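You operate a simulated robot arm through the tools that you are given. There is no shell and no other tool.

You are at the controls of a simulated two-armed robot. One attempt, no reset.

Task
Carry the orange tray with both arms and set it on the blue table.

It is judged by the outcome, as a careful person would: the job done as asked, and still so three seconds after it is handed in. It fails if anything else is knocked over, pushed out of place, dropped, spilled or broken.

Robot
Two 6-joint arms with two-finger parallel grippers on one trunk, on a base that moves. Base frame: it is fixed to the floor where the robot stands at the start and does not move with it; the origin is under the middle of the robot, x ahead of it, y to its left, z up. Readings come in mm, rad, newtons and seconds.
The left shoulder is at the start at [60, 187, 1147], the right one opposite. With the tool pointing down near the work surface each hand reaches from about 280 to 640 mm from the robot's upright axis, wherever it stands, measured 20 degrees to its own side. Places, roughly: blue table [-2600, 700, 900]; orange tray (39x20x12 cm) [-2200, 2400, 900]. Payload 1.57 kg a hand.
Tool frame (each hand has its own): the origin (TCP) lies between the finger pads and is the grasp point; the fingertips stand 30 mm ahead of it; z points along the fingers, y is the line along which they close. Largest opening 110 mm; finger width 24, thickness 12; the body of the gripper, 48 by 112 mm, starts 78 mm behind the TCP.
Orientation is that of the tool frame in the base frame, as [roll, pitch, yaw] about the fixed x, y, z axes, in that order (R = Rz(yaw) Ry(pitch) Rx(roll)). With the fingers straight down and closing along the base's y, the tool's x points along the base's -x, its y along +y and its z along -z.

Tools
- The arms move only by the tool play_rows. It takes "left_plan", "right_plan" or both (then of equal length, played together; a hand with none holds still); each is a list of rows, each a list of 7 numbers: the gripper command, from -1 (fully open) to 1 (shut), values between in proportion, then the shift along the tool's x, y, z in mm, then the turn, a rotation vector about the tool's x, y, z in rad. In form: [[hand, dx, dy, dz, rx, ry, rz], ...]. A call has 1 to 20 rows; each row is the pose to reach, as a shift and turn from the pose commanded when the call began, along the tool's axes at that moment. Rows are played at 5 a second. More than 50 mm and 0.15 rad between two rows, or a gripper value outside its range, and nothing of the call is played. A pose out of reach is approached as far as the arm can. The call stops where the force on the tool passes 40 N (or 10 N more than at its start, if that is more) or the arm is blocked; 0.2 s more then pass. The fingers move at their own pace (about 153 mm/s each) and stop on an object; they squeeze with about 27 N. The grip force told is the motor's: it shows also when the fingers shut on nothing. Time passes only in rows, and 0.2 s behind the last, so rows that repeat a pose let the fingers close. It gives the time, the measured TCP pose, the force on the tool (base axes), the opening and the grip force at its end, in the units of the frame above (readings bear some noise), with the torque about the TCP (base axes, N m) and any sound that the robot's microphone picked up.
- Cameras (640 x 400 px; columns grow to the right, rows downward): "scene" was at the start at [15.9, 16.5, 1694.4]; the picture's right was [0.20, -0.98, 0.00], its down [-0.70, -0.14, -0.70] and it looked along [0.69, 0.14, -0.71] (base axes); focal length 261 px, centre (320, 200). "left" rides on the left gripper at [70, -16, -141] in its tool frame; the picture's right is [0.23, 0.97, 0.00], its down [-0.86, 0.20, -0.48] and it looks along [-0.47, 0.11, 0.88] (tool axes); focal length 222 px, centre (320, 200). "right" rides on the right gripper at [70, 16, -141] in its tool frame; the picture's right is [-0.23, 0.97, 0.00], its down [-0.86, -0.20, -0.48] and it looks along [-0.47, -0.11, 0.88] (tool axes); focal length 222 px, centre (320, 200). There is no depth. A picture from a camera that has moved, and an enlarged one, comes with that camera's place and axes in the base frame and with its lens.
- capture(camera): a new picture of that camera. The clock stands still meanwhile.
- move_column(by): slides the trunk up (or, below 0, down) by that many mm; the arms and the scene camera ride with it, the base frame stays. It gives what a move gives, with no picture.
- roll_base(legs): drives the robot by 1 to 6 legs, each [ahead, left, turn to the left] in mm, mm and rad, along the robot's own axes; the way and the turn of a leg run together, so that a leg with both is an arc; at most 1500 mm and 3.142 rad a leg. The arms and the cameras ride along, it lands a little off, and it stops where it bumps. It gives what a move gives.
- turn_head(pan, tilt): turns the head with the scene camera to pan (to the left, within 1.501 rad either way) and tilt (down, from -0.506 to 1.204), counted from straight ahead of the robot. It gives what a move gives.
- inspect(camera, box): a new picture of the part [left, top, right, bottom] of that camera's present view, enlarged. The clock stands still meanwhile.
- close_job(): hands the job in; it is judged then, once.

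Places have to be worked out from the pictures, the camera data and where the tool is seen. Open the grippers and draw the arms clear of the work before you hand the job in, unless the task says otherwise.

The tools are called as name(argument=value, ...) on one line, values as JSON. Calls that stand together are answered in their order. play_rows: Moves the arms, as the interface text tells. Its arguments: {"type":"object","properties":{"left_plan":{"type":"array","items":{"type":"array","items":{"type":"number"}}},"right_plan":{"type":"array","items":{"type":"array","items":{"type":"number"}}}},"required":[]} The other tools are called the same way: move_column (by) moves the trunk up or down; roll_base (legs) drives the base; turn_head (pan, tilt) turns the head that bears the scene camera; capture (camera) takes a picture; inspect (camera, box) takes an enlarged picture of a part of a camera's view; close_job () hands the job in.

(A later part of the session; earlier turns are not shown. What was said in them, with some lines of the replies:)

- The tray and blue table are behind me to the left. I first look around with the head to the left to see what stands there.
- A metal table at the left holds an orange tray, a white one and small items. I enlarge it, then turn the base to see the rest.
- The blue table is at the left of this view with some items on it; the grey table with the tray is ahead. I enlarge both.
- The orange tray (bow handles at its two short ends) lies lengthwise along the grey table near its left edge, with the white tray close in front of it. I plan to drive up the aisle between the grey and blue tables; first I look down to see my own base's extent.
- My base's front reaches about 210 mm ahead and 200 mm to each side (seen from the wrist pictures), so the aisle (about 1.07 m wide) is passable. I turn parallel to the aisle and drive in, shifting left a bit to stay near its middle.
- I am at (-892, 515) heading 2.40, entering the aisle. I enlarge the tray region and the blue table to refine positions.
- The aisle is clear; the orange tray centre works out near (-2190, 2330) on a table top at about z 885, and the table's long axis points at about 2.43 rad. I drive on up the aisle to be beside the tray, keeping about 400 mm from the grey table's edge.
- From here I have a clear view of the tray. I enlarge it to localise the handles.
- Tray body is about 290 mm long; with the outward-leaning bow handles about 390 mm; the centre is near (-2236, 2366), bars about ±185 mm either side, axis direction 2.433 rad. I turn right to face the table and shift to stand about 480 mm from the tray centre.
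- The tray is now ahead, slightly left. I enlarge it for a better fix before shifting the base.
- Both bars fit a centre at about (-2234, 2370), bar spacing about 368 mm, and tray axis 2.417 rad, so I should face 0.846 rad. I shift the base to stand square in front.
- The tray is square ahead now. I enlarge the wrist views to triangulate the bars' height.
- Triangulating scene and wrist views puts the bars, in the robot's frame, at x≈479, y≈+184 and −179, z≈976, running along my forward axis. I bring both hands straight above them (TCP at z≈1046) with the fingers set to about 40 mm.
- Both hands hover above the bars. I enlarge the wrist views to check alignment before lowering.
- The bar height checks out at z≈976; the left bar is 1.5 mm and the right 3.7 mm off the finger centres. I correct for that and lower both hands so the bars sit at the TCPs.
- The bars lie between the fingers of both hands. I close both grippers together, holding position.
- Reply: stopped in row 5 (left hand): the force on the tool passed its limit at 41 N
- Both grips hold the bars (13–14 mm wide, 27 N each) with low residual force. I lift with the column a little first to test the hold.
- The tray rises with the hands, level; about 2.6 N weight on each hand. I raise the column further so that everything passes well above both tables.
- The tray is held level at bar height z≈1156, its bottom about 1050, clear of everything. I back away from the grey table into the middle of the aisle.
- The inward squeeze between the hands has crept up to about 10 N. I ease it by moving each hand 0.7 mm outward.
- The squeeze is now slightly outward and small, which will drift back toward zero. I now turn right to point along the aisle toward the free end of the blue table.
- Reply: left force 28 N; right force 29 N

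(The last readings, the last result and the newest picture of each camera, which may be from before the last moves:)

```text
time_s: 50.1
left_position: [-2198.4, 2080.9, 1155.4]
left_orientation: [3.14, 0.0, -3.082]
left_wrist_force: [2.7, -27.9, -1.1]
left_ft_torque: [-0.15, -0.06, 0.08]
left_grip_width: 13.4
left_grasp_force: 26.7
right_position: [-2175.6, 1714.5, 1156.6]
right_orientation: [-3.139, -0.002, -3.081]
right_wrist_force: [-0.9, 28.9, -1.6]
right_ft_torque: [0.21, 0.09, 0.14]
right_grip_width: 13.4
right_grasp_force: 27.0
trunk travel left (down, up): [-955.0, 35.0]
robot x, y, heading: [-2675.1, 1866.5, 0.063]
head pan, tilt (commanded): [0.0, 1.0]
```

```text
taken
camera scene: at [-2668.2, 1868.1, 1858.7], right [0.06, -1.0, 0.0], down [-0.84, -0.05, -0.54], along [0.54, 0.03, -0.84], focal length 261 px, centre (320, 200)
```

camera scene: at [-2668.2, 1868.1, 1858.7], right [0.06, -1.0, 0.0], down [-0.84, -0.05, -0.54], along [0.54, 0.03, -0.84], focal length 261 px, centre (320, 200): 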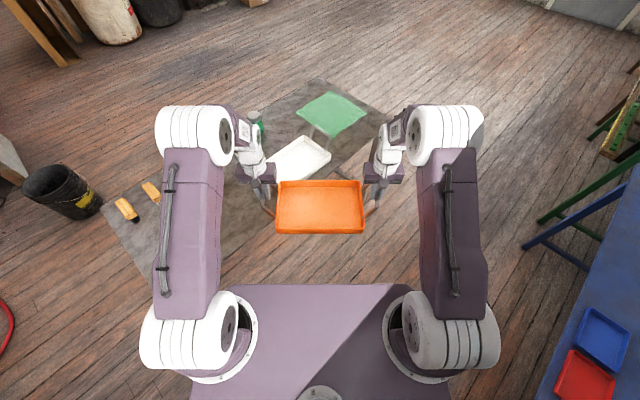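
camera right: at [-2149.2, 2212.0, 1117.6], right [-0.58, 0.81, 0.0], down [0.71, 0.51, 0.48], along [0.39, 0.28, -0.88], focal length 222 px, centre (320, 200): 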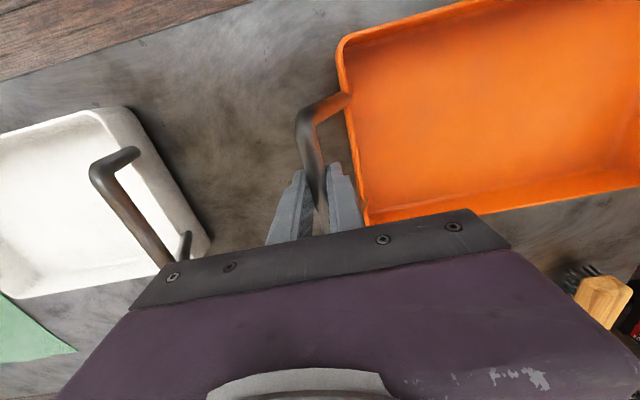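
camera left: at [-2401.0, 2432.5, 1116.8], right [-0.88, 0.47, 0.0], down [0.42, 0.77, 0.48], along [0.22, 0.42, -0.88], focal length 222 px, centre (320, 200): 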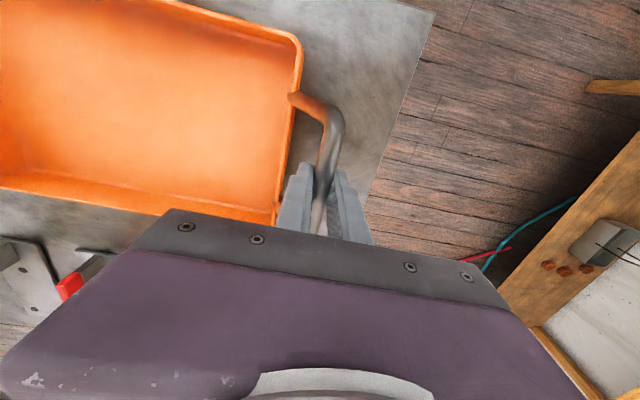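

The pull between the hands has grown to 28 N, so the outward shift was a bit too much. I bring each hand 0.6 mm back inward.

play_rows(left_plan=[[1, 0, -0.6, 0, 0, 0, 0], [1, 0, -0.6, 0, 0, 0, 0]], right_plan=[[1, 0, 0.6, 0, 0, 0, 0], [1, 0, 0.6, 0, 0, 0, 0]])

```text
time_s: 50.7
left_position: [-2196.8, 2081.4, 1155.6]
left_orientation: [3.14, 0.0, -3.081]
left_wrist_force: [0.8, 6.6, -1.9]
left_ft_torque: [0.05, 0.09, 0.05]
left_grip_width: 13.3
left_grasp_force: 27.6
right_position: [-2176.3, 1714.3, 1156.5]
right_orientation: [-3.138, -0.001, -3.082]
right_wrist_force: [0.0, -7.7, -2.3]
right_ft_torque: [-0.03, -0.08, 0.05]
right_grip_width: 13.5
right_grasp_force: 26.9
trunk travel left (down, up): [-955.0, 35.0]
robot x, y, heading: [-2676.0, 1868.2, 0.061]
head pan, tilt (commanded): [0.0, 1.0]
```

That left about 7 N of light squeeze. I hold for a moment to see whether it drifts.

play_rows(left_plan=[[1, 0, 0.1, 0, 0, 0, 0], [1, 0, 0.1, 0, 0, 0, 0], [1, 0, 0.1, 0, 0, 0, 0], [1, 0, 0.1, 0, 0, 0, 0], [1, 0, 0.1, 0, 0, 0, 0]], right_plan=[[1, 0, -0.1, 0, 0, 0, 0], [1, 0, -0.1, 0, 0, 0, 0], [1, 0, -0.1, 0, 0, 0, 0], [1, 0, -0.1, 0, 0, 0, 0], [1, 0, -0.1, 0, 0, 0, 0]])

```text
time_s: 51.9
left_position: [-2198.3, 2080.9, 1155.4]
left_orientation: [3.14, 0.0, -3.081]
left_wrist_force: [-0.1, 14.9, -0.8]
left_ft_torque: [0.1, -0.06, 0.07]
left_grip_width: 13.3
left_grasp_force: 26.7
right_position: [-2175.3, 1712.6, 1156.6]
right_orientation: [-3.141, 0.001, -3.08]
right_wrist_force: [0.2, -15.6, -2.3]
right_ft_torque: [-0.13, 0.04, 0.05]
right_grip_width: 13.8
right_grasp_force: 27.3
trunk travel left (down, up): [-955.0, 35.0]
robot x, y, heading: [-2673.1, 1866.7, 0.061]
head pan, tilt (commanded): [0.0, 1.0]
```

It drifts toward squeeze, so the neutral spacing lies between; I ease outward by 0.25 mm per hand and hold to verify.

play_rows(left_plan=[[1, 0, 0.25, 0, 0, 0, 0], [1, 0, 0.25, 0, 0, 0, 0], [1, 0, 0.25, 0, 0, 0, 0], [1, 0, 0.25, 0, 0, 0, 0], [1, 0, 0.25, 0, 0, 0, 0]], right_plan=[[1, 0, -0.25, 0, 0, 0, 0], [1, 0, -0.25, 0, 0, 0, 0], [1, 0, -0.25, 0, 0, 0, 0], [1, 0, -0.25, 0, 0, 0, 0], [1, 0, -0.25, 0, 0, 0, 0]])

```text
time_s: 53.1
left_position: [-2198.6, 2081.0, 1154.7]
left_orientation: [3.14, -0.001, -3.082]
left_wrist_force: [-0.5, 20.9, -2.2]
left_ft_torque: [0.13, -0.05, 0.03]
left_grip_width: 13.4
left_grasp_force: 27.2
right_position: [-2175.2, 1712.7, 1157.5]
right_orientation: [-3.137, 0.0, -3.079]
right_wrist_force: [1.0, -22.3, -2.6]
right_ft_torque: [-0.11, 0.02, 0.08]
right_grip_width: 13.2
right_grasp_force: 26.7
trunk travel left (down, up): [-955.0, 35.0]
robot x, y, heading: [-2674.7, 1867.5, 0.061]
head pan, tilt (commanded): [0.0, 1.0]
```

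The squeeze is still at 21 N and creeping, so I ease a further 0.4 mm outward per hand.

play_rows(left_plan=[[1, 0, 0.4, 0, 0, 0, 0], [1, 0, 0.4, 0, 0, 0, 0], [1, 0, 0.4, 0, 0, 0, 0]], right_plan=[[1, 0, -0.4, 0, 0, 0, 0], [1, 0, -0.4, 0, 0, 0, 0], [1, 0, -0.4, 0, 0, 0, 0]])

```text
time_s: 53.9
left_position: [-2199.1, 2081.1, 1154.9]
left_orientation: [3.14, -0.001, -3.081]
left_wrist_force: [-0.3, 19.8, -2.1]
left_ft_torque: [0.12, 0.01, 0.11]
left_grip_width: 13.6
left_grasp_force: 27.1
right_position: [-2176.1, 1712.8, 1155.9]
right_orientation: [-3.138, 0.0, -3.081]
right_wrist_force: [0.3, -19.3, -3.0]
right_ft_torque: [-0.13, -0.03, 0.1]
right_grip_width: 13.5
right_grasp_force: 26.4
trunk travel left (down, up): [-955.0, 35.0]
robot x, y, heading: [-2672.1, 1867.5, 0.056]
head pan, tilt (commanded): [0.0, 1.0]
```

The readings settle near 20 N. I hold still for a couple of seconds to see the steady value.

play_rows(left_plan=[[1, 0, 0, 0, 0, 0, 0], [1, 0, 0, 0, 0, 0, 0], [1, 0, 0, 0, 0, 0, 0], [1, 0, 0, 0, 0, 0, 0], [1, 0, 0, 0, 0, 0, 0], [1, 0, 0, 0, 0, 0, 0], [1, 0, 0, 0, 0, 0, 0], [1, 0, 0, 0, 0, 0, 0]], right_plan=[[1, 0, 0, 0, 0, 0, 0], [1, 0, 0, 0, 0, 0, 0], [1, 0, 0, 0, 0, 0, 0], [1, 0, 0, 0, 0, 0, 0], [1, 0, 0, 0, 0, 0, 0], [1, 0, 0, 0, 0, 0, 0], [1, 0, 0, 0, 0, 0, 0], [1, 0, 0, 0, 0, 0, 0]])

inspect(camera="left", box=[240, 80, 400, 240])

inspect(camera="right", box=[240, 80, 400, 240])

```text
time_s: 55.7
left_position: [-2198.0, 2080.9, 1155.5]
left_orientation: [3.14, 0.0, -3.08]
left_wrist_force: [-0.8, 18.0, -2.0]
left_ft_torque: [0.11, 0.04, 0.09]
left_grip_width: 13.5
left_grasp_force: 27.3
right_position: [-2174.8, 1713.5, 1157.4]
right_orientation: [-3.138, -0.001, -3.082]
right_wrist_force: [0.1, -16.5, -2.2]
right_ft_torque: [-0.11, -0.02, 0.1]
right_grip_width: 13.5
right_grasp_force: 27.2
trunk travel left (down, up): [-955.0, 35.0]
robot x, y, heading: [-2674.5, 1868.8, 0.063]
head pan, tilt (commanded): [0.0, 1.0]
```

```text
2.50 times, centred on (320, 160) of left
camera zoom: at [-2266.6, 2060.3, 1296.5], right [-0.29, 0.96, 0.0], down [0.84, 0.25, 0.48], along [0.46, 0.14, -0.88], focal length 555 px, centre (320, 300)
```

zoom: 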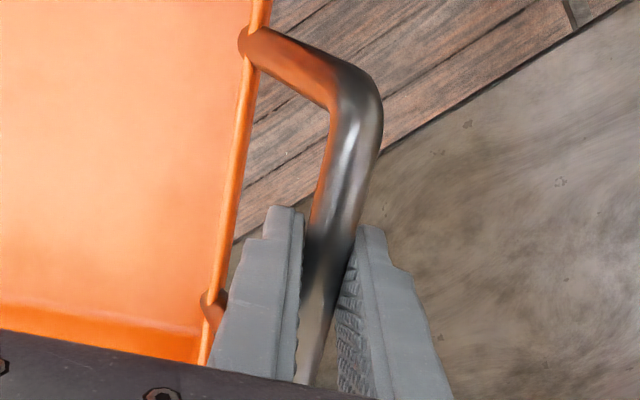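

```text
2.50 times, centred on (320, 160) of right
camera zoom: at [-2245.9, 1726.1, 1296.8], right [0.17, 0.99, 0.0], down [0.87, -0.15, 0.48], along [0.47, -0.08, -0.88], focal length 555 px, centre (320, 300)
```

zoom: 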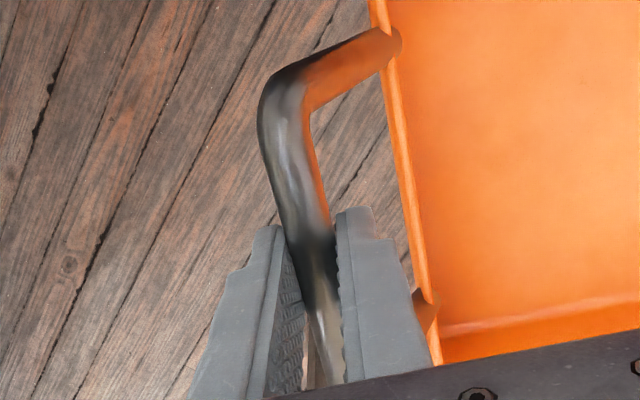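

The grips look solid and the squeeze is easing (17 N). I finish the turn to face down the aisle.

roll_base(legs=[[0, 0, -0.785]])

turn_head(pan=0.0, tilt=0.7)

capture(camera="scene")

```text
time_s: 58.2
left_position: [-2185.5, 1682.0, 1154.9]
left_orientation: [3.141, 0.001, 2.42]
left_wrist_force: [11.1, 10.1, -2.9]
left_ft_torque: [0.04, -0.02, 0.07]
left_grip_width: 13.7
left_grasp_force: 26.8
right_position: [-2429.8, 1405.9, 1156.6]
right_orientation: [-3.138, -0.001, 2.419]
right_wrist_force: [-10.7, -10.8, -3.0]
right_ft_torque: [-0.09, 0.11, 0.1]
right_grip_width: 13.8
right_grasp_force: 27.5
trunk travel left (down, up): [-955.0, 35.0]
robot x, y, heading: [-2673.1, 1864.9, -0.725]
head pan, tilt (commanded): [0.0, 1.0]
```

```text
time_s: 59.0
left_position: [-2187.9, 1682.2, 1155.3]
left_orientation: [3.139, 0.0, 2.417]
left_wrist_force: [0.8, 1.0, -2.2]
left_ft_torque: [0.04, 0.04, 0.09]
left_grip_width: 13.7
left_grasp_force: 27.5
right_position: [-2429.7, 1406.1, 1155.1]
right_orientation: [-3.139, -0.002, 2.419]
right_wrist_force: [-1.2, -0.7, -1.8]
right_ft_torque: [-0.05, -0.03, 0.08]
right_grip_width: 13.5
right_grasp_force: 26.7
trunk travel left (down, up): [-955.0, 35.0]
robot x, y, heading: [-2676.7, 1864.4, -0.72]
head pan, tilt (commanded): [0.0, 0.7]
```

```text
taken
camera scene: at [-2659.4, 1849.4, 1882.0], right [-0.66, -0.75, 0.0], down [-0.48, 0.43, -0.76], along [0.57, -0.51, -0.65], focal length 261 px, centre (320, 200)
```

scene: 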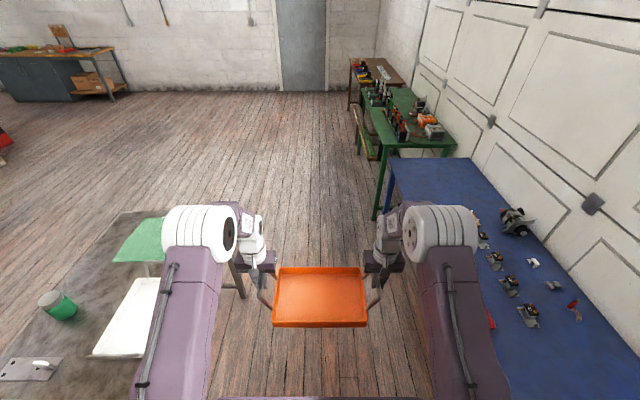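

The internal force is now about 1 N. I enlarge the free end of the blue table to refine where to set the tray.

inspect(camera="scene", box=[360, 130, 600, 280])

```text
2.67 times, centred on (480, 205) of scene
camera zoom: at [-2659.4, 1849.4, 1882.0], right [-0.66, -0.75, 0.0], down [-0.48, 0.43, -0.76], along [0.57, -0.51, -0.65], focal length 697 px, centre (-107, 187)
```

zoom: 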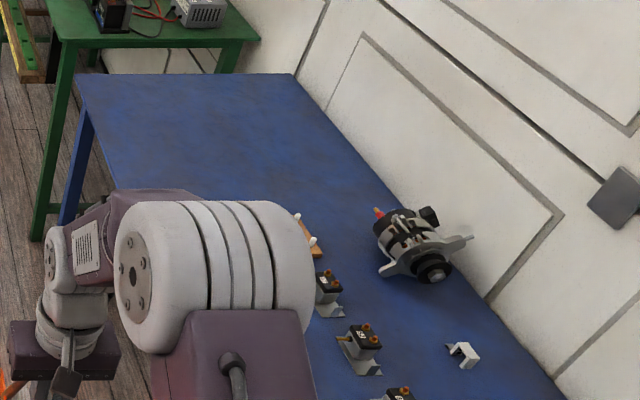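

The blue table's top is at z≈875 and its end near the origin is free (items begin some 590 mm from that end). I drive down the aisle 1420 mm so I can turn and face the middle of that free part.

roll_base(legs=[[710, 0, 0], [710, 0, 0]])

capture(camera="scene")

```text
time_s: 66.4
left_position: [-1127.8, 723.0, 1156.0]
left_orientation: [-3.141, 0.0, 2.404]
left_wrist_force: [4.1, 3.6, -2.6]
left_ft_torque: [0.02, 0.0, 0.09]
left_grip_width: 13.7
left_grasp_force: 26.9
right_position: [-1375.2, 450.1, 1157.4]
right_orientation: [-3.138, 0.0, 2.405]
right_wrist_force: [-4.8, -4.0, -2.4]
right_ft_torque: [-0.03, 0.04, 0.08]
right_grip_width: 13.5
right_grasp_force: 27.1
trunk travel left (down, up): [-955.0, 35.0]
robot x, y, heading: [-1611.5, 912.6, -0.744]
head pan, tilt (commanded): [0.0, 0.7]
```

```text
taken
camera scene: at [-1598.8, 898.3, 1882.1], right [-0.67, -0.74, 0.0], down [-0.48, 0.43, -0.77], along [0.57, -0.51, -0.64], focal length 261 px, centre (320, 200)
```

scene: 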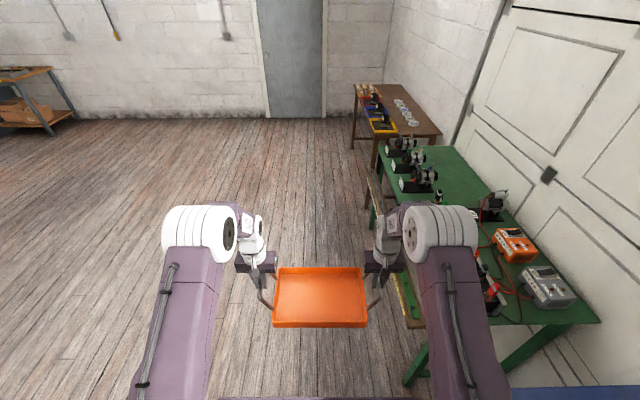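

I'm at the right place along the aisle (middle of the free end). I turn right to face the blue table; the tray sweeps at z>1050, clear of the green bench.

roll_base(legs=[[0, 0, -0.78], [0, 0, -0.775]])

turn_head(pan=0.0, tilt=0.85)

capture(camera="scene")

```text
time_s: 70.9
left_position: [-1797.1, 424.3, 1155.3]
left_orientation: [3.139, 0.001, 0.848]
left_wrist_force: [0.9, -1.4, -2.2]
left_ft_torque: [-0.01, -0.04, 0.05]
left_grip_width: 13.3
left_grasp_force: 27.0
right_position: [-2074.2, 668.2, 1156.8]
right_orientation: [-3.139, -0.001, 0.848]
right_wrist_force: [-1.5, 1.0, -2.3]
right_ft_torque: [0.01, -0.01, 0.09]
right_grip_width: 13.8
right_grasp_force: 26.9
trunk travel left (down, up): [-955.0, 35.0]
robot x, y, heading: [-1612.2, 916.7, -2.297]
head pan, tilt (commanded): [0.0, 0.7]
```

```text
time_s: 71.6
left_position: [-1798.1, 426.1, 1155.3]
left_orientation: [-3.141, 0.0, 0.85]
left_wrist_force: [0.2, -1.3, -2.7]
left_ft_torque: [0.02, -0.04, 0.06]
left_grip_width: 13.5
left_grasp_force: 27.3
right_position: [-2073.0, 668.9, 1156.1]
right_orientation: [-3.138, -0.001, 0.848]
right_wrist_force: [-0.3, 1.4, -1.9]
right_ft_torque: [-0.05, 0.04, 0.07]
right_grip_width: 13.6
right_grasp_force: 27.2
trunk travel left (down, up): [-955.0, 35.0]
robot x, y, heading: [-1614.4, 911.9, -2.291]
head pan, tilt (commanded): [0.0, 0.85]
```

```text
taken
camera scene: at [-1629.0, 899.7, 1869.9], right [-0.75, 0.66, 0.0], down [0.5, 0.56, -0.66], along [-0.44, -0.49, -0.75], focal length 261 px, centre (320, 200)
```

scene: 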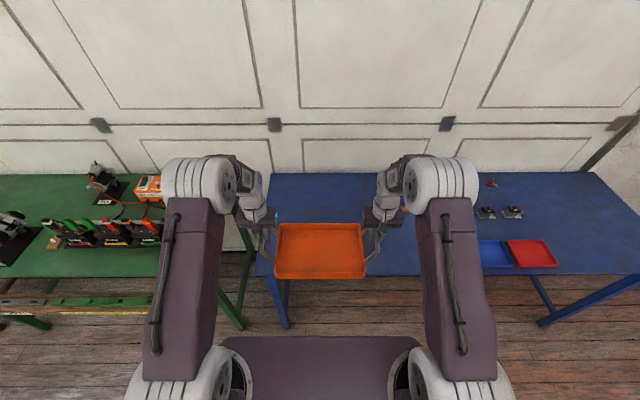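

The tray hangs level, square to the blue table, its centre now over the table edge. I drive ahead 190 mm so the whole tray lies over the free area.

roll_base(legs=[[190, 0, 0]])

capture(camera="scene")

capture(camera="left")

capture(camera="right")

```text
time_s: 73.1
left_position: [-1920.7, 287.9, 1156.7]
left_orientation: [3.138, 0.003, 0.847]
left_wrist_force: [1.1, -0.9, -1.9]
left_ft_torque: [-0.07, 0.06, 0.1]
left_grip_width: 13.8
left_grasp_force: 27.0
right_position: [-2196.2, 531.9, 1158.5]
right_orientation: [-3.138, 0.001, 0.847]
right_wrist_force: [0.4, 1.5, -2.1]
right_ft_torque: [0.1, -0.04, 0.08]
right_grip_width: 13.5
right_grasp_force: 27.3
trunk travel left (down, up): [-955.0, 35.0]
robot x, y, heading: [-1736.6, 773.7, -2.296]
head pan, tilt (commanded): [0.0, 0.85]
```

```text
taken
camera scene: at [-1749.7, 763.8, 1869.9], right [-0.75, 0.66, 0.0], down [0.5, 0.56, -0.66], along [-0.44, -0.5, -0.75], focal length 261 px, centre (320, 200)
```

scene: 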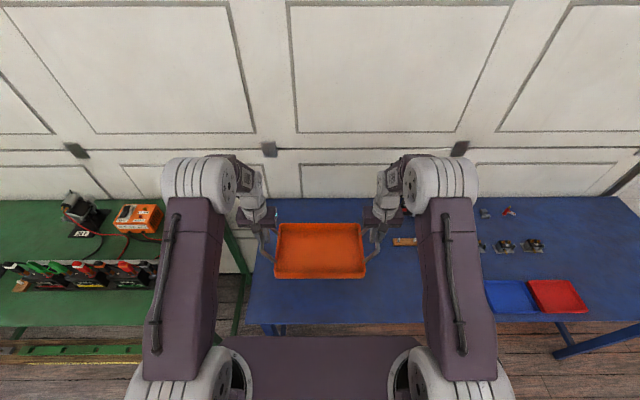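

```text
taken
camera left: at [-1887.0, 351.7, 1298.2], right [0.88, -0.48, 0.0], down [-0.42, -0.77, 0.48], along [-0.23, -0.42, -0.88], focal length 222 px, centre (320, 200)
```

left: 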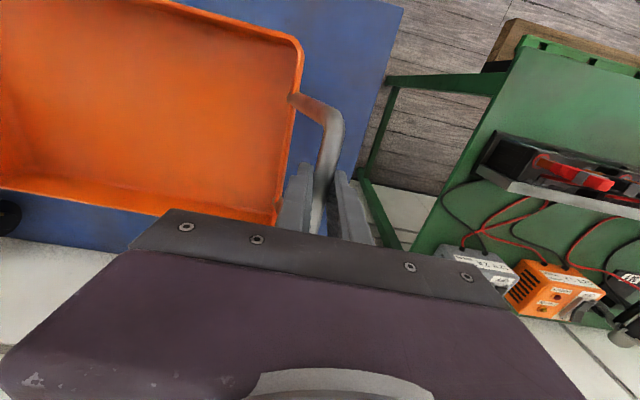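

```text
taken
camera right: at [-2137.7, 573.1, 1298.4], right [0.58, -0.82, 0.0], down [-0.71, -0.51, 0.48], along [-0.39, -0.28, -0.88], focal length 222 px, centre (320, 200)
```

right: 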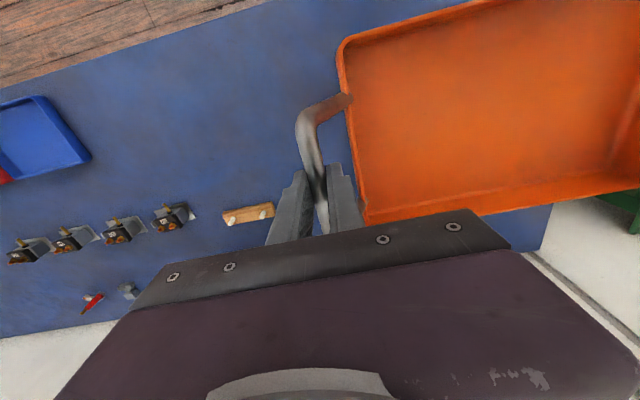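

The tray centre is now over the free end, with the nearest item (the wooden piece) about 130 mm to the right and 140 mm beyond the right hand. I lower the column to about 25 mm above the expected contact.

move_column(by=-155)

capture(camera="scene")

inspect(camera="scene", box=[220, 180, 440, 318])

capture(camera="right")

```text
time_s: 74.9
left_position: [-1924.8, 284.4, 999.1]
left_orientation: [3.14, 0.0, 0.848]
left_wrist_force: [0.4, -0.5, -1.4]
left_ft_torque: [-0.04, 0.05, 0.04]
left_grip_width: 13.5
left_grasp_force: 27.1
right_position: [-2200.1, 528.8, 1000.8]
right_orientation: [-3.138, -0.002, 0.846]
right_wrist_force: [-0.2, 1.1, -3.1]
right_ft_torque: [0.04, 0.02, 0.07]
right_grip_width: 13.6
right_grasp_force: 27.1
trunk travel left (down, up): [-800.0, 190.0]
robot x, y, heading: [-1737.8, 769.9, -2.296]
head pan, tilt (commanded): [0.0, 0.85]
```

```text
taken
camera scene: at [-1753.6, 759.3, 1714.9], right [-0.75, 0.66, 0.0], down [0.5, 0.56, -0.66], along [-0.44, -0.49, -0.75], focal length 261 px, centre (320, 200)
```

scene: 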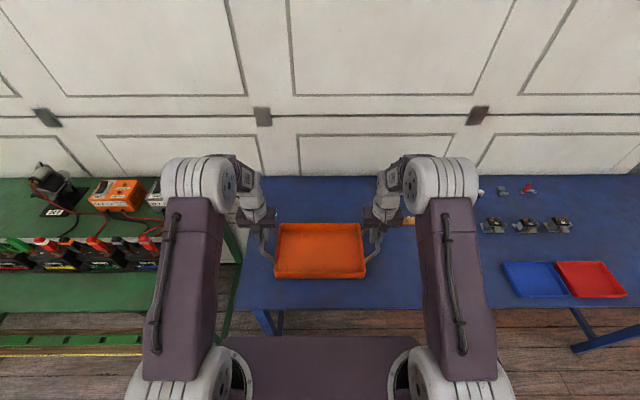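

```text
2.90 times, centred on (330, 249) of scene
camera zoom: at [-1753.6, 759.3, 1714.9], right [-0.75, 0.66, 0.0], down [0.5, 0.56, -0.66], along [-0.44, -0.49, -0.75], focal length 757 px, centre (291, 58)
```

zoom: 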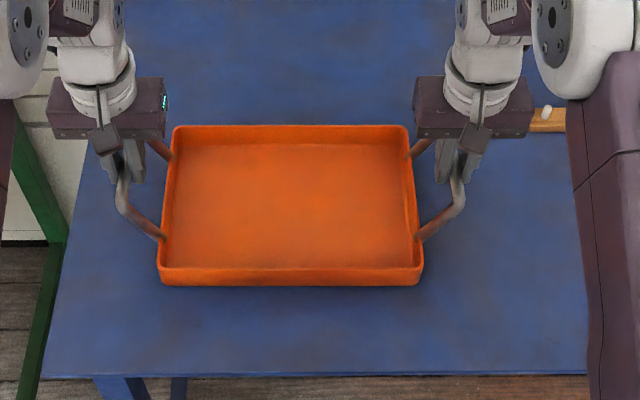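

```text
taken
camera right: at [-2140.3, 570.1, 1142.0], right [0.58, -0.82, 0.0], down [-0.72, -0.51, 0.48], along [-0.39, -0.27, -0.88], focal length 222 px, centre (320, 200)
```

right: 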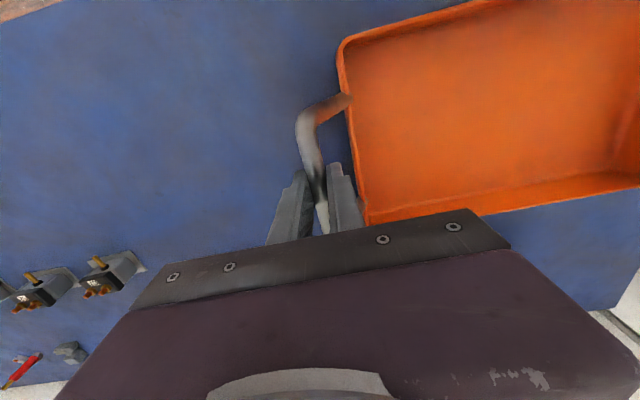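

The tray is level with about 70–85 mm margin to the front edge and clear of all items. I lower the last stretch with the arms, first 18 mm slowly.

play_rows(left_plan=[[1, 0, 0, 3, 0, 0, 0], [1, 0, 0, 6, 0, 0, 0], [1, 0, 0, 9, 0, 0, 0], [1, 0, 0, 12, 0, 0, 0], [1, 0, 0, 15, 0, 0, 0], [1, 0, 0, 17, 0, 0, 0], [1, 0, 0, 18, 0, 0, 0], [1, 0, 0, 18, 0, 0, 0]], right_plan=[[1, 0, 0, 3, 0, 0, 0], [1, 0, 0, 6, 0, 0, 0], [1, 0, 0, 9, 0, 0, 0], [1, 0, 0, 12, 0, 0, 0], [1, 0, 0, 15, 0, 0, 0], [1, 0, 0, 17, 0, 0, 0], [1, 0, 0, 18, 0, 0, 0], [1, 0, 0, 18, 0, 0, 0]])

```text
time_s: 76.7
left_position: [-1920.6, 287.9, 984.2]
left_orientation: [3.14, 0.003, 0.848]
left_wrist_force: [1.2, -5.1, 19.3]
left_ft_torque: [-0.02, 0.07, 0.06]
left_grip_width: 13.7
left_grasp_force: 26.9
right_position: [-2196.8, 529.9, 985.3]
right_orientation: [-3.138, 0.001, 0.846]
right_wrist_force: [-2.7, 0.0, 20.1]
right_ft_torque: [0.04, -0.08, 0.03]
right_grip_width: 13.3
right_grasp_force: 26.4
trunk travel left (down, up): [-800.0, 190.0]
robot x, y, heading: [-1732.2, 771.6, -2.294]
head pan, tilt (commanded): [0.0, 0.85]
```

Both hands feel about 20 N upward: the tray has met the table at bar height z≈985. I ease up 0.7 mm so it just rests on the table, and check.

play_rows(left_plan=[[1, 0, 0, -0.7, 0, 0, 0], [1, 0, 0, -0.7, 0, 0, 0], [1, 0, 0, -0.7, 0, 0, 0]], right_plan=[[1, 0, 0, -0.7, 0, 0, 0], [1, 0, 0, -0.7, 0, 0, 0], [1, 0, 0, -0.7, 0, 0, 0]])

inspect(camera="scene", box=[220, 180, 440, 318])

inspect(camera="left", box=[200, 0, 440, 240])

inspect(camera="right", box=[200, 0, 440, 240])

```text
time_s: 77.5
left_position: [-1920.7, 287.1, 984.2]
left_orientation: [3.14, -0.001, 0.846]
left_wrist_force: [7.3, -5.2, 15.1]
left_ft_torque: [-0.28, 0.35, 0.01]
left_grip_width: 13.2
left_grasp_force: 27.0
right_position: [-2196.8, 531.0, 983.7]
right_orientation: [-3.136, -0.001, 0.848]
right_wrist_force: [-4.3, 4.2, 2.6]
right_ft_torque: [-0.57, 0.46, 0.03]
right_grip_width: 13.7
right_grasp_force: 26.7
trunk travel left (down, up): [-800.0, 190.0]
robot x, y, heading: [-1732.9, 769.3, -2.293]
head pan, tilt (commanded): [0.0, 0.85]
```

```text
2.90 times, centred on (330, 249) of scene
camera zoom: at [-1750.5, 762.1, 1714.7], right [-0.75, 0.66, 0.0], down [0.5, 0.56, -0.66], along [-0.44, -0.5, -0.75], focal length 757 px, centre (291, 58)
```

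zoom: 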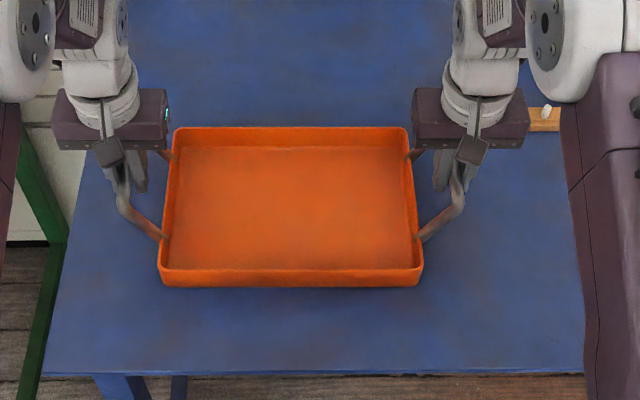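

```text
1.67 times, centred on (320, 120) of left
camera zoom: at [-1887.1, 351.5, 1125.2], right [0.88, -0.48, 0.0], down [-0.42, -0.77, 0.48], along [-0.23, -0.42, -0.88], focal length 370 px, centre (320, 333)
```

zoom: 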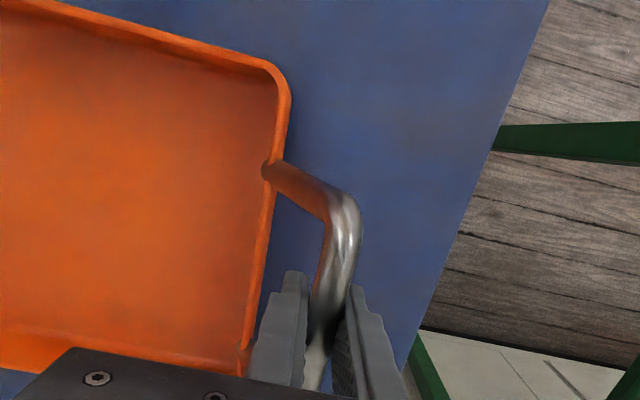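

```text
1.67 times, centred on (320, 120) of right
camera zoom: at [-2138.0, 572.6, 1125.6], right [0.58, -0.82, 0.0], down [-0.71, -0.51, 0.48], along [-0.39, -0.28, -0.88], focal length 370 px, centre (320, 333)
```

zoom: 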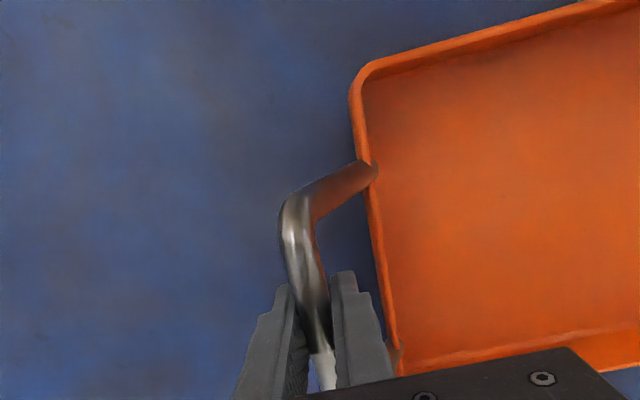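

The tray sits on the table, with a residual 15 N on the left hand. I ease the left hand up a touch more before releasing.

play_rows(left_plan=[[1, 0, 0, -0.4, 0, 0, 0], [1, 0, 0, -0.4, 0, 0, 0], [1, 0, 0, -0.4, 0, 0, 0]], right_plan=[[1, 0, 0, 0.1, 0, 0, 0], [1, 0, 0, 0.1, 0, 0, 0], [1, 0, 0, 0.1, 0, 0, 0]])

```text
time_s: 78.3
left_position: [-1921.6, 287.3, 984.4]
left_orientation: [3.141, -0.001, 0.847]
left_wrist_force: [5.6, -5.0, -1.2]
left_ft_torque: [-0.15, 0.12, 0.08]
left_grip_width: 13.6
left_grasp_force: 26.6
right_position: [-2199.3, 531.4, 984.8]
right_orientation: [-3.138, -0.001, 0.847]
right_wrist_force: [-2.6, 8.0, 9.9]
right_ft_torque: [0.01, -0.1, 0.02]
right_grip_width: 13.7
right_grasp_force: 27.5
trunk travel left (down, up): [-800.0, 190.0]
robot x, y, heading: [-1738.1, 774.5, -2.301]
head pan, tilt (commanded): [0.0, 0.85]
```

Forces are small and the tray is supported by the table. I open both grippers gently to about 40 mm.

play_rows(left_plan=[[0.72, 0, 0, 0, 0, 0, 0], [0.65, 0, 0, 0, 0, 0, 0], [0.55, 0, 0, 0, 0, 0, 0], [0.4, 0, 0, 0, 0, 0, 0], [0.27, 0, 0, 0, 0, 0, 0], [0.27, 0, 0, 0, 0, 0, 0]], right_plan=[[0.72, 0, 0, 0, 0, 0, 0], [0.65, 0, 0, 0, 0, 0, 0], [0.55, 0, 0, 0, 0, 0, 0], [0.4, 0, 0, 0, 0, 0, 0], [0.27, 0, 0, 0, 0, 0, 0], [0.27, 0, 0, 0, 0, 0, 0]])

inspect(camera="scene", box=[220, 180, 440, 318])

inspect(camera="left", box=[200, 0, 440, 240])

inspect(camera="right", box=[200, 0, 440, 240])

```text
time_s: 79.7
left_position: [-1923.2, 285.8, 984.6]
left_orientation: [3.14, 0.0, 0.847]
left_wrist_force: [0.6, -0.1, -0.3]
left_ft_torque: [0.0, 0.02, -0.01]
left_grip_width: 40.0
left_grasp_force: 0.1
right_position: [-2198.8, 527.8, 984.8]
right_orientation: [-3.139, -0.003, 0.848]
right_wrist_force: [-0.5, 0.1, 0.2]
right_ft_torque: [0.02, -0.02, 0.0]
right_grip_width: 40.3
right_grasp_force: 0.0
trunk travel left (down, up): [-800.0, 190.0]
robot x, y, heading: [-1741.6, 772.8, -2.301]
head pan, tilt (commanded): [0.0, 0.85]
```

```text
2.90 times, centred on (330, 249) of scene
camera zoom: at [-1753.7, 759.3, 1714.8], right [-0.75, 0.66, 0.0], down [0.5, 0.56, -0.66], along [-0.44, -0.49, -0.75], focal length 757 px, centre (291, 58)
```

zoom: 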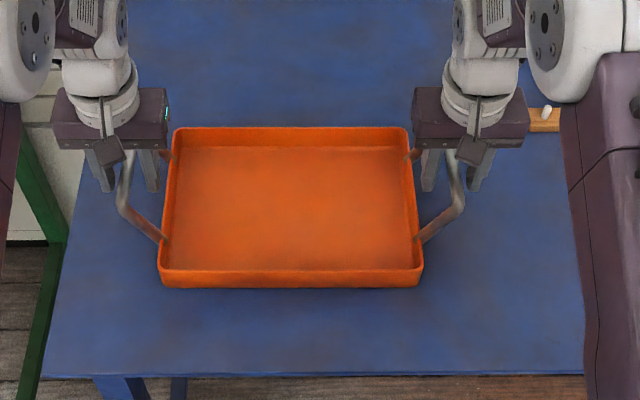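

```text
1.67 times, centred on (320, 120) of left
camera zoom: at [-1889.4, 349.4, 1125.0], right [0.88, -0.48, 0.0], down [-0.42, -0.77, 0.48], along [-0.23, -0.42, -0.88], focal length 370 px, centre (320, 333)
```

zoom: 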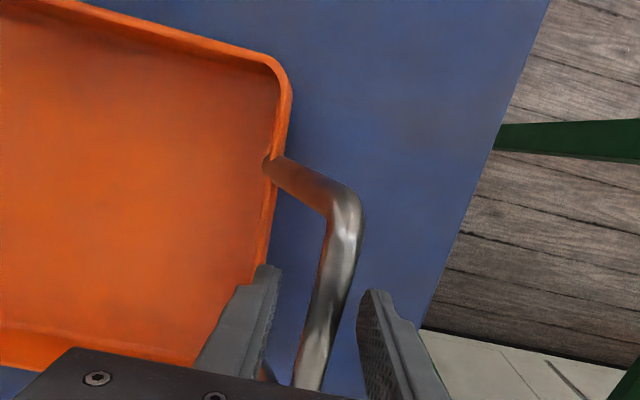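

```text
1.67 times, centred on (320, 120) of right
camera zoom: at [-2140.3, 570.4, 1124.7], right [0.58, -0.82, 0.0], down [-0.72, -0.51, 0.48], along [-0.39, -0.27, -0.88], focal length 370 px, centre (320, 333)
```

zoom: 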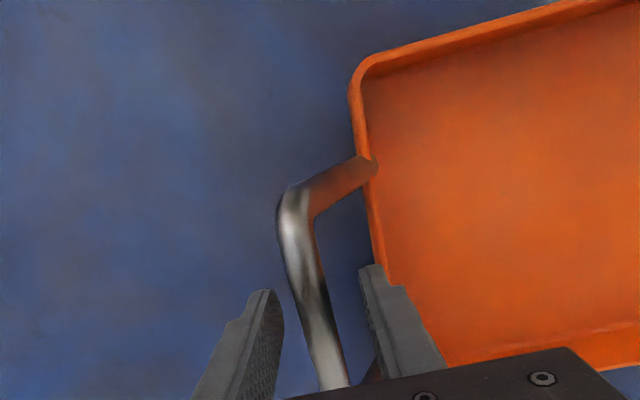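

Both hands are free (0 N) and the tray stands on the table. I raise the hands straight up with the column, clear of the handles.

move_column(by=60)

inspect(camera="scene", box=[220, 180, 440, 318])

```text
time_s: 80.7
left_position: [-1922.4, 285.3, 1043.9]
left_orientation: [3.138, -0.001, 0.847]
left_wrist_force: [0.8, -0.8, -0.2]
left_ft_torque: [0.02, -0.02, 0.04]
left_grip_width: 40.1
left_grasp_force: 0.0
right_position: [-2199.2, 529.2, 1043.7]
right_orientation: [-3.138, -0.002, 0.847]
right_wrist_force: [-0.4, -0.2, 0.9]
right_ft_torque: [-0.03, 0.02, -0.01]
right_grip_width: 40.3
right_grasp_force: 0.0
trunk travel left (down, up): [-860.0, 130.0]
robot x, y, heading: [-1739.3, 771.6, -2.3]
head pan, tilt (commanded): [0.0, 0.85]
```

```text
2.90 times, centred on (330, 249) of scene
camera zoom: at [-1753.6, 759.2, 1774.8], right [-0.75, 0.66, 0.0], down [0.5, 0.56, -0.66], along [-0.44, -0.49, -0.75], focal length 757 px, centre (291, 58)
```

zoom: 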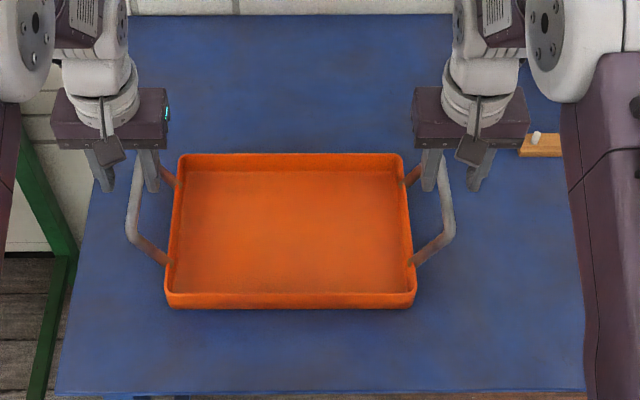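

The hands have cleared the bars and the tray stayed put. I raise further and back away from the table into the aisle.

move_column(by=120)

roll_base(legs=[[-220, 0, 0]])

capture(camera="scene")

```text
time_s: 82.2
left_position: [-1924.3, 284.1, 1164.0]
left_orientation: [3.139, -0.001, 0.847]
left_wrist_force: [0.4, 0.3, 0.2]
left_ft_torque: [-0.02, 0.04, -0.03]
left_grip_width: 40.2
left_grasp_force: 0.1
right_position: [-2199.1, 528.3, 1162.2]
right_orientation: [-3.137, -0.002, 0.845]
right_wrist_force: [-0.4, 0.2, -0.4]
right_ft_torque: [-0.02, -0.02, 0.01]
right_grip_width: 40.2
right_grasp_force: 0.0
trunk travel left (down, up): [-980.0, 10.0]
robot x, y, heading: [-1733.9, 775.0, -2.301]
head pan, tilt (commanded): [0.0, 0.85]
```

```text
time_s: 83.9
left_position: [-1778.7, 448.2, 1161.3]
left_orientation: [3.141, -0.005, 0.849]
left_wrist_force: [0.4, -0.1, 0.0]
left_ft_torque: [-0.03, -0.02, 0.02]
left_grip_width: 40.4
left_grasp_force: 0.1
right_position: [-2054.6, 690.4, 1161.8]
right_orientation: [-3.138, -0.006, 0.848]
right_wrist_force: [-0.1, -1.0, 0.0]
right_ft_torque: [0.02, -0.05, -0.05]
right_grip_width: 40.0
right_grasp_force: 0.0
trunk travel left (down, up): [-980.0, 10.0]
robot x, y, heading: [-1594.1, 937.1, -2.296]
head pan, tilt (commanded): [0.0, 0.85]
```

```text
taken
camera scene: at [-1611.9, 919.3, 1894.7], right [-0.75, 0.66, 0.0], down [0.5, 0.57, -0.66], along [-0.43, -0.49, -0.75], focal length 261 px, centre (320, 200)
```

scene: 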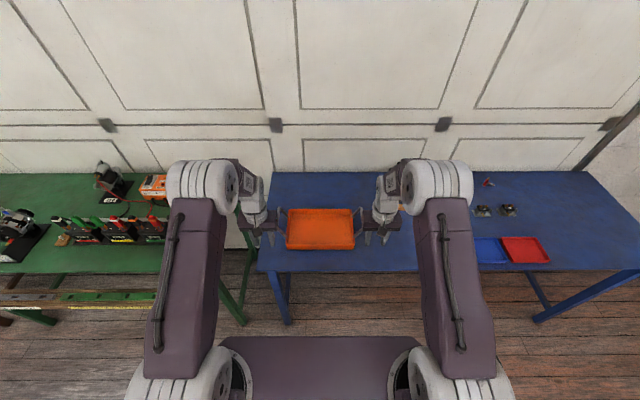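

The tray rests on the blue table with nothing else disturbed. I open the grippers fully and draw the hands back.

play_rows(left_plan=[[-0.5, 20, 0, 0, 0, 0, 0], [-1, 45, 0, 0, 0, 0, 0], [-1, 70, 0, 0, 0, 0, 0], [-1, 90, 0, 0, 0, 0, 0], [-1, 90, 0, 0, 0, 0, 0]], right_plan=[[-0.5, 20, 0, 0, 0, 0, 0], [-1, 45, 0, 0, 0, 0, 0], [-1, 70, 0, 0, 0, 0, 0], [-1, 90, 0, 0, 0, 0, 0], [-1, 90, 0, 0, 0, 0, 0]])

turn_head(pan=0.0, tilt=0.7)

capture(camera="scene")

inspect(camera="scene", box=[220, 120, 440, 258])

```text
time_s: 85.1
left_position: [-1716.2, 516.9, 1164.7]
left_orientation: [3.138, -0.001, 0.849]
left_wrist_force: [0.0, -0.3, 0.2]
left_ft_torque: [0.0, -0.03, -0.01]
left_grip_width: 109.9
left_grasp_force: 0.1
right_position: [-1994.3, 760.2, 1163.5]
right_orientation: [-3.138, -0.002, 0.849]
right_wrist_force: [-0.7, 0.3, -0.3]
right_ft_torque: [0.01, -0.04, 0.02]
right_grip_width: 110.3
right_grasp_force: 0.0
trunk travel left (down, up): [-980.0, 10.0]
robot x, y, heading: [-1591.5, 940.7, -2.289]
head pan, tilt (commanded): [0.0, 0.85]
```

```text
time_s: 85.8
left_position: [-1716.8, 517.2, 1163.6]
left_orientation: [3.14, 0.0, 0.847]
left_wrist_force: [0.8, 0.3, 0.5]
left_ft_torque: [-0.03, 0.04, -0.02]
left_grip_width: 110.1
left_grasp_force: 0.1
right_position: [-1991.5, 761.2, 1164.3]
right_orientation: [-3.138, -0.001, 0.848]
right_wrist_force: [0.5, -0.2, 1.0]
right_ft_torque: [0.02, 0.04, 0.04]
right_grip_width: 110.2
right_grasp_force: 0.0
trunk travel left (down, up): [-980.0, 10.0]
robot x, y, heading: [-1592.4, 938.5, -2.293]
head pan, tilt (commanded): [0.0, 0.7]
```

```text
taken
camera scene: at [-1612.2, 919.1, 1907.0], right [-0.75, 0.66, 0.0], down [0.43, 0.48, -0.76], along [-0.51, -0.57, -0.65], focal length 261 px, centre (320, 200)
```

scene: 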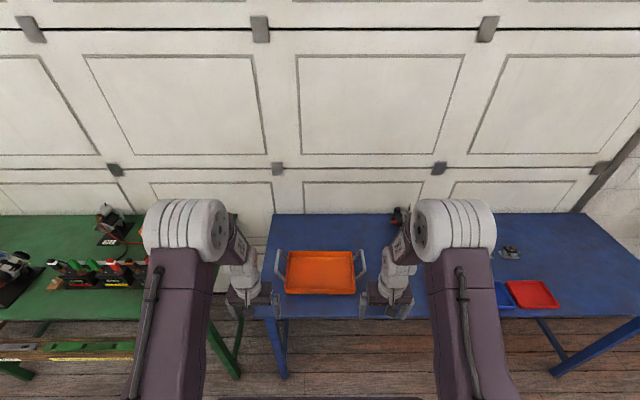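

```text
2.90 times, centred on (330, 189) of scene
camera zoom: at [-1612.2, 919.1, 1907.0], right [-0.75, 0.66, 0.0], down [0.43, 0.48, -0.76], along [-0.51, -0.57, -0.65], focal length 757 px, centre (291, 232)
```

zoom: 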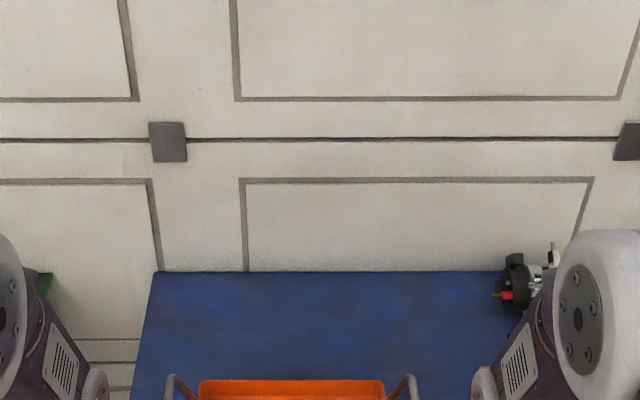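

The orange tray stands flat on the blue table, well inside its edges; the other items stand where they were, both grippers are open and the arms are drawn back. I hand the job in.

close_job()

```text
The job is handed in.
```

I carried the orange tray with both arms and set it on the free end of the blue table, then handed the job in.

- **Tray:** it rests flat, about 70 mm or more inside the front edge. It did not move when I let go.
- **Other items:** I saw nothing knocked or shifted on the blue table, and my base reported no bumps. I did not go back to look at the grey table after lifting the tray off it.
- **Internal force while carrying:** on the first turn, the pull between the two hands rose to about 28 N. I adjusted the hand spacing, and it was about 1–2 N before I lowered the tray. The grip held throughout.
- **End state:** both grippers are open, the arms are raised and drawn back, and the robot is standing in the aisle.
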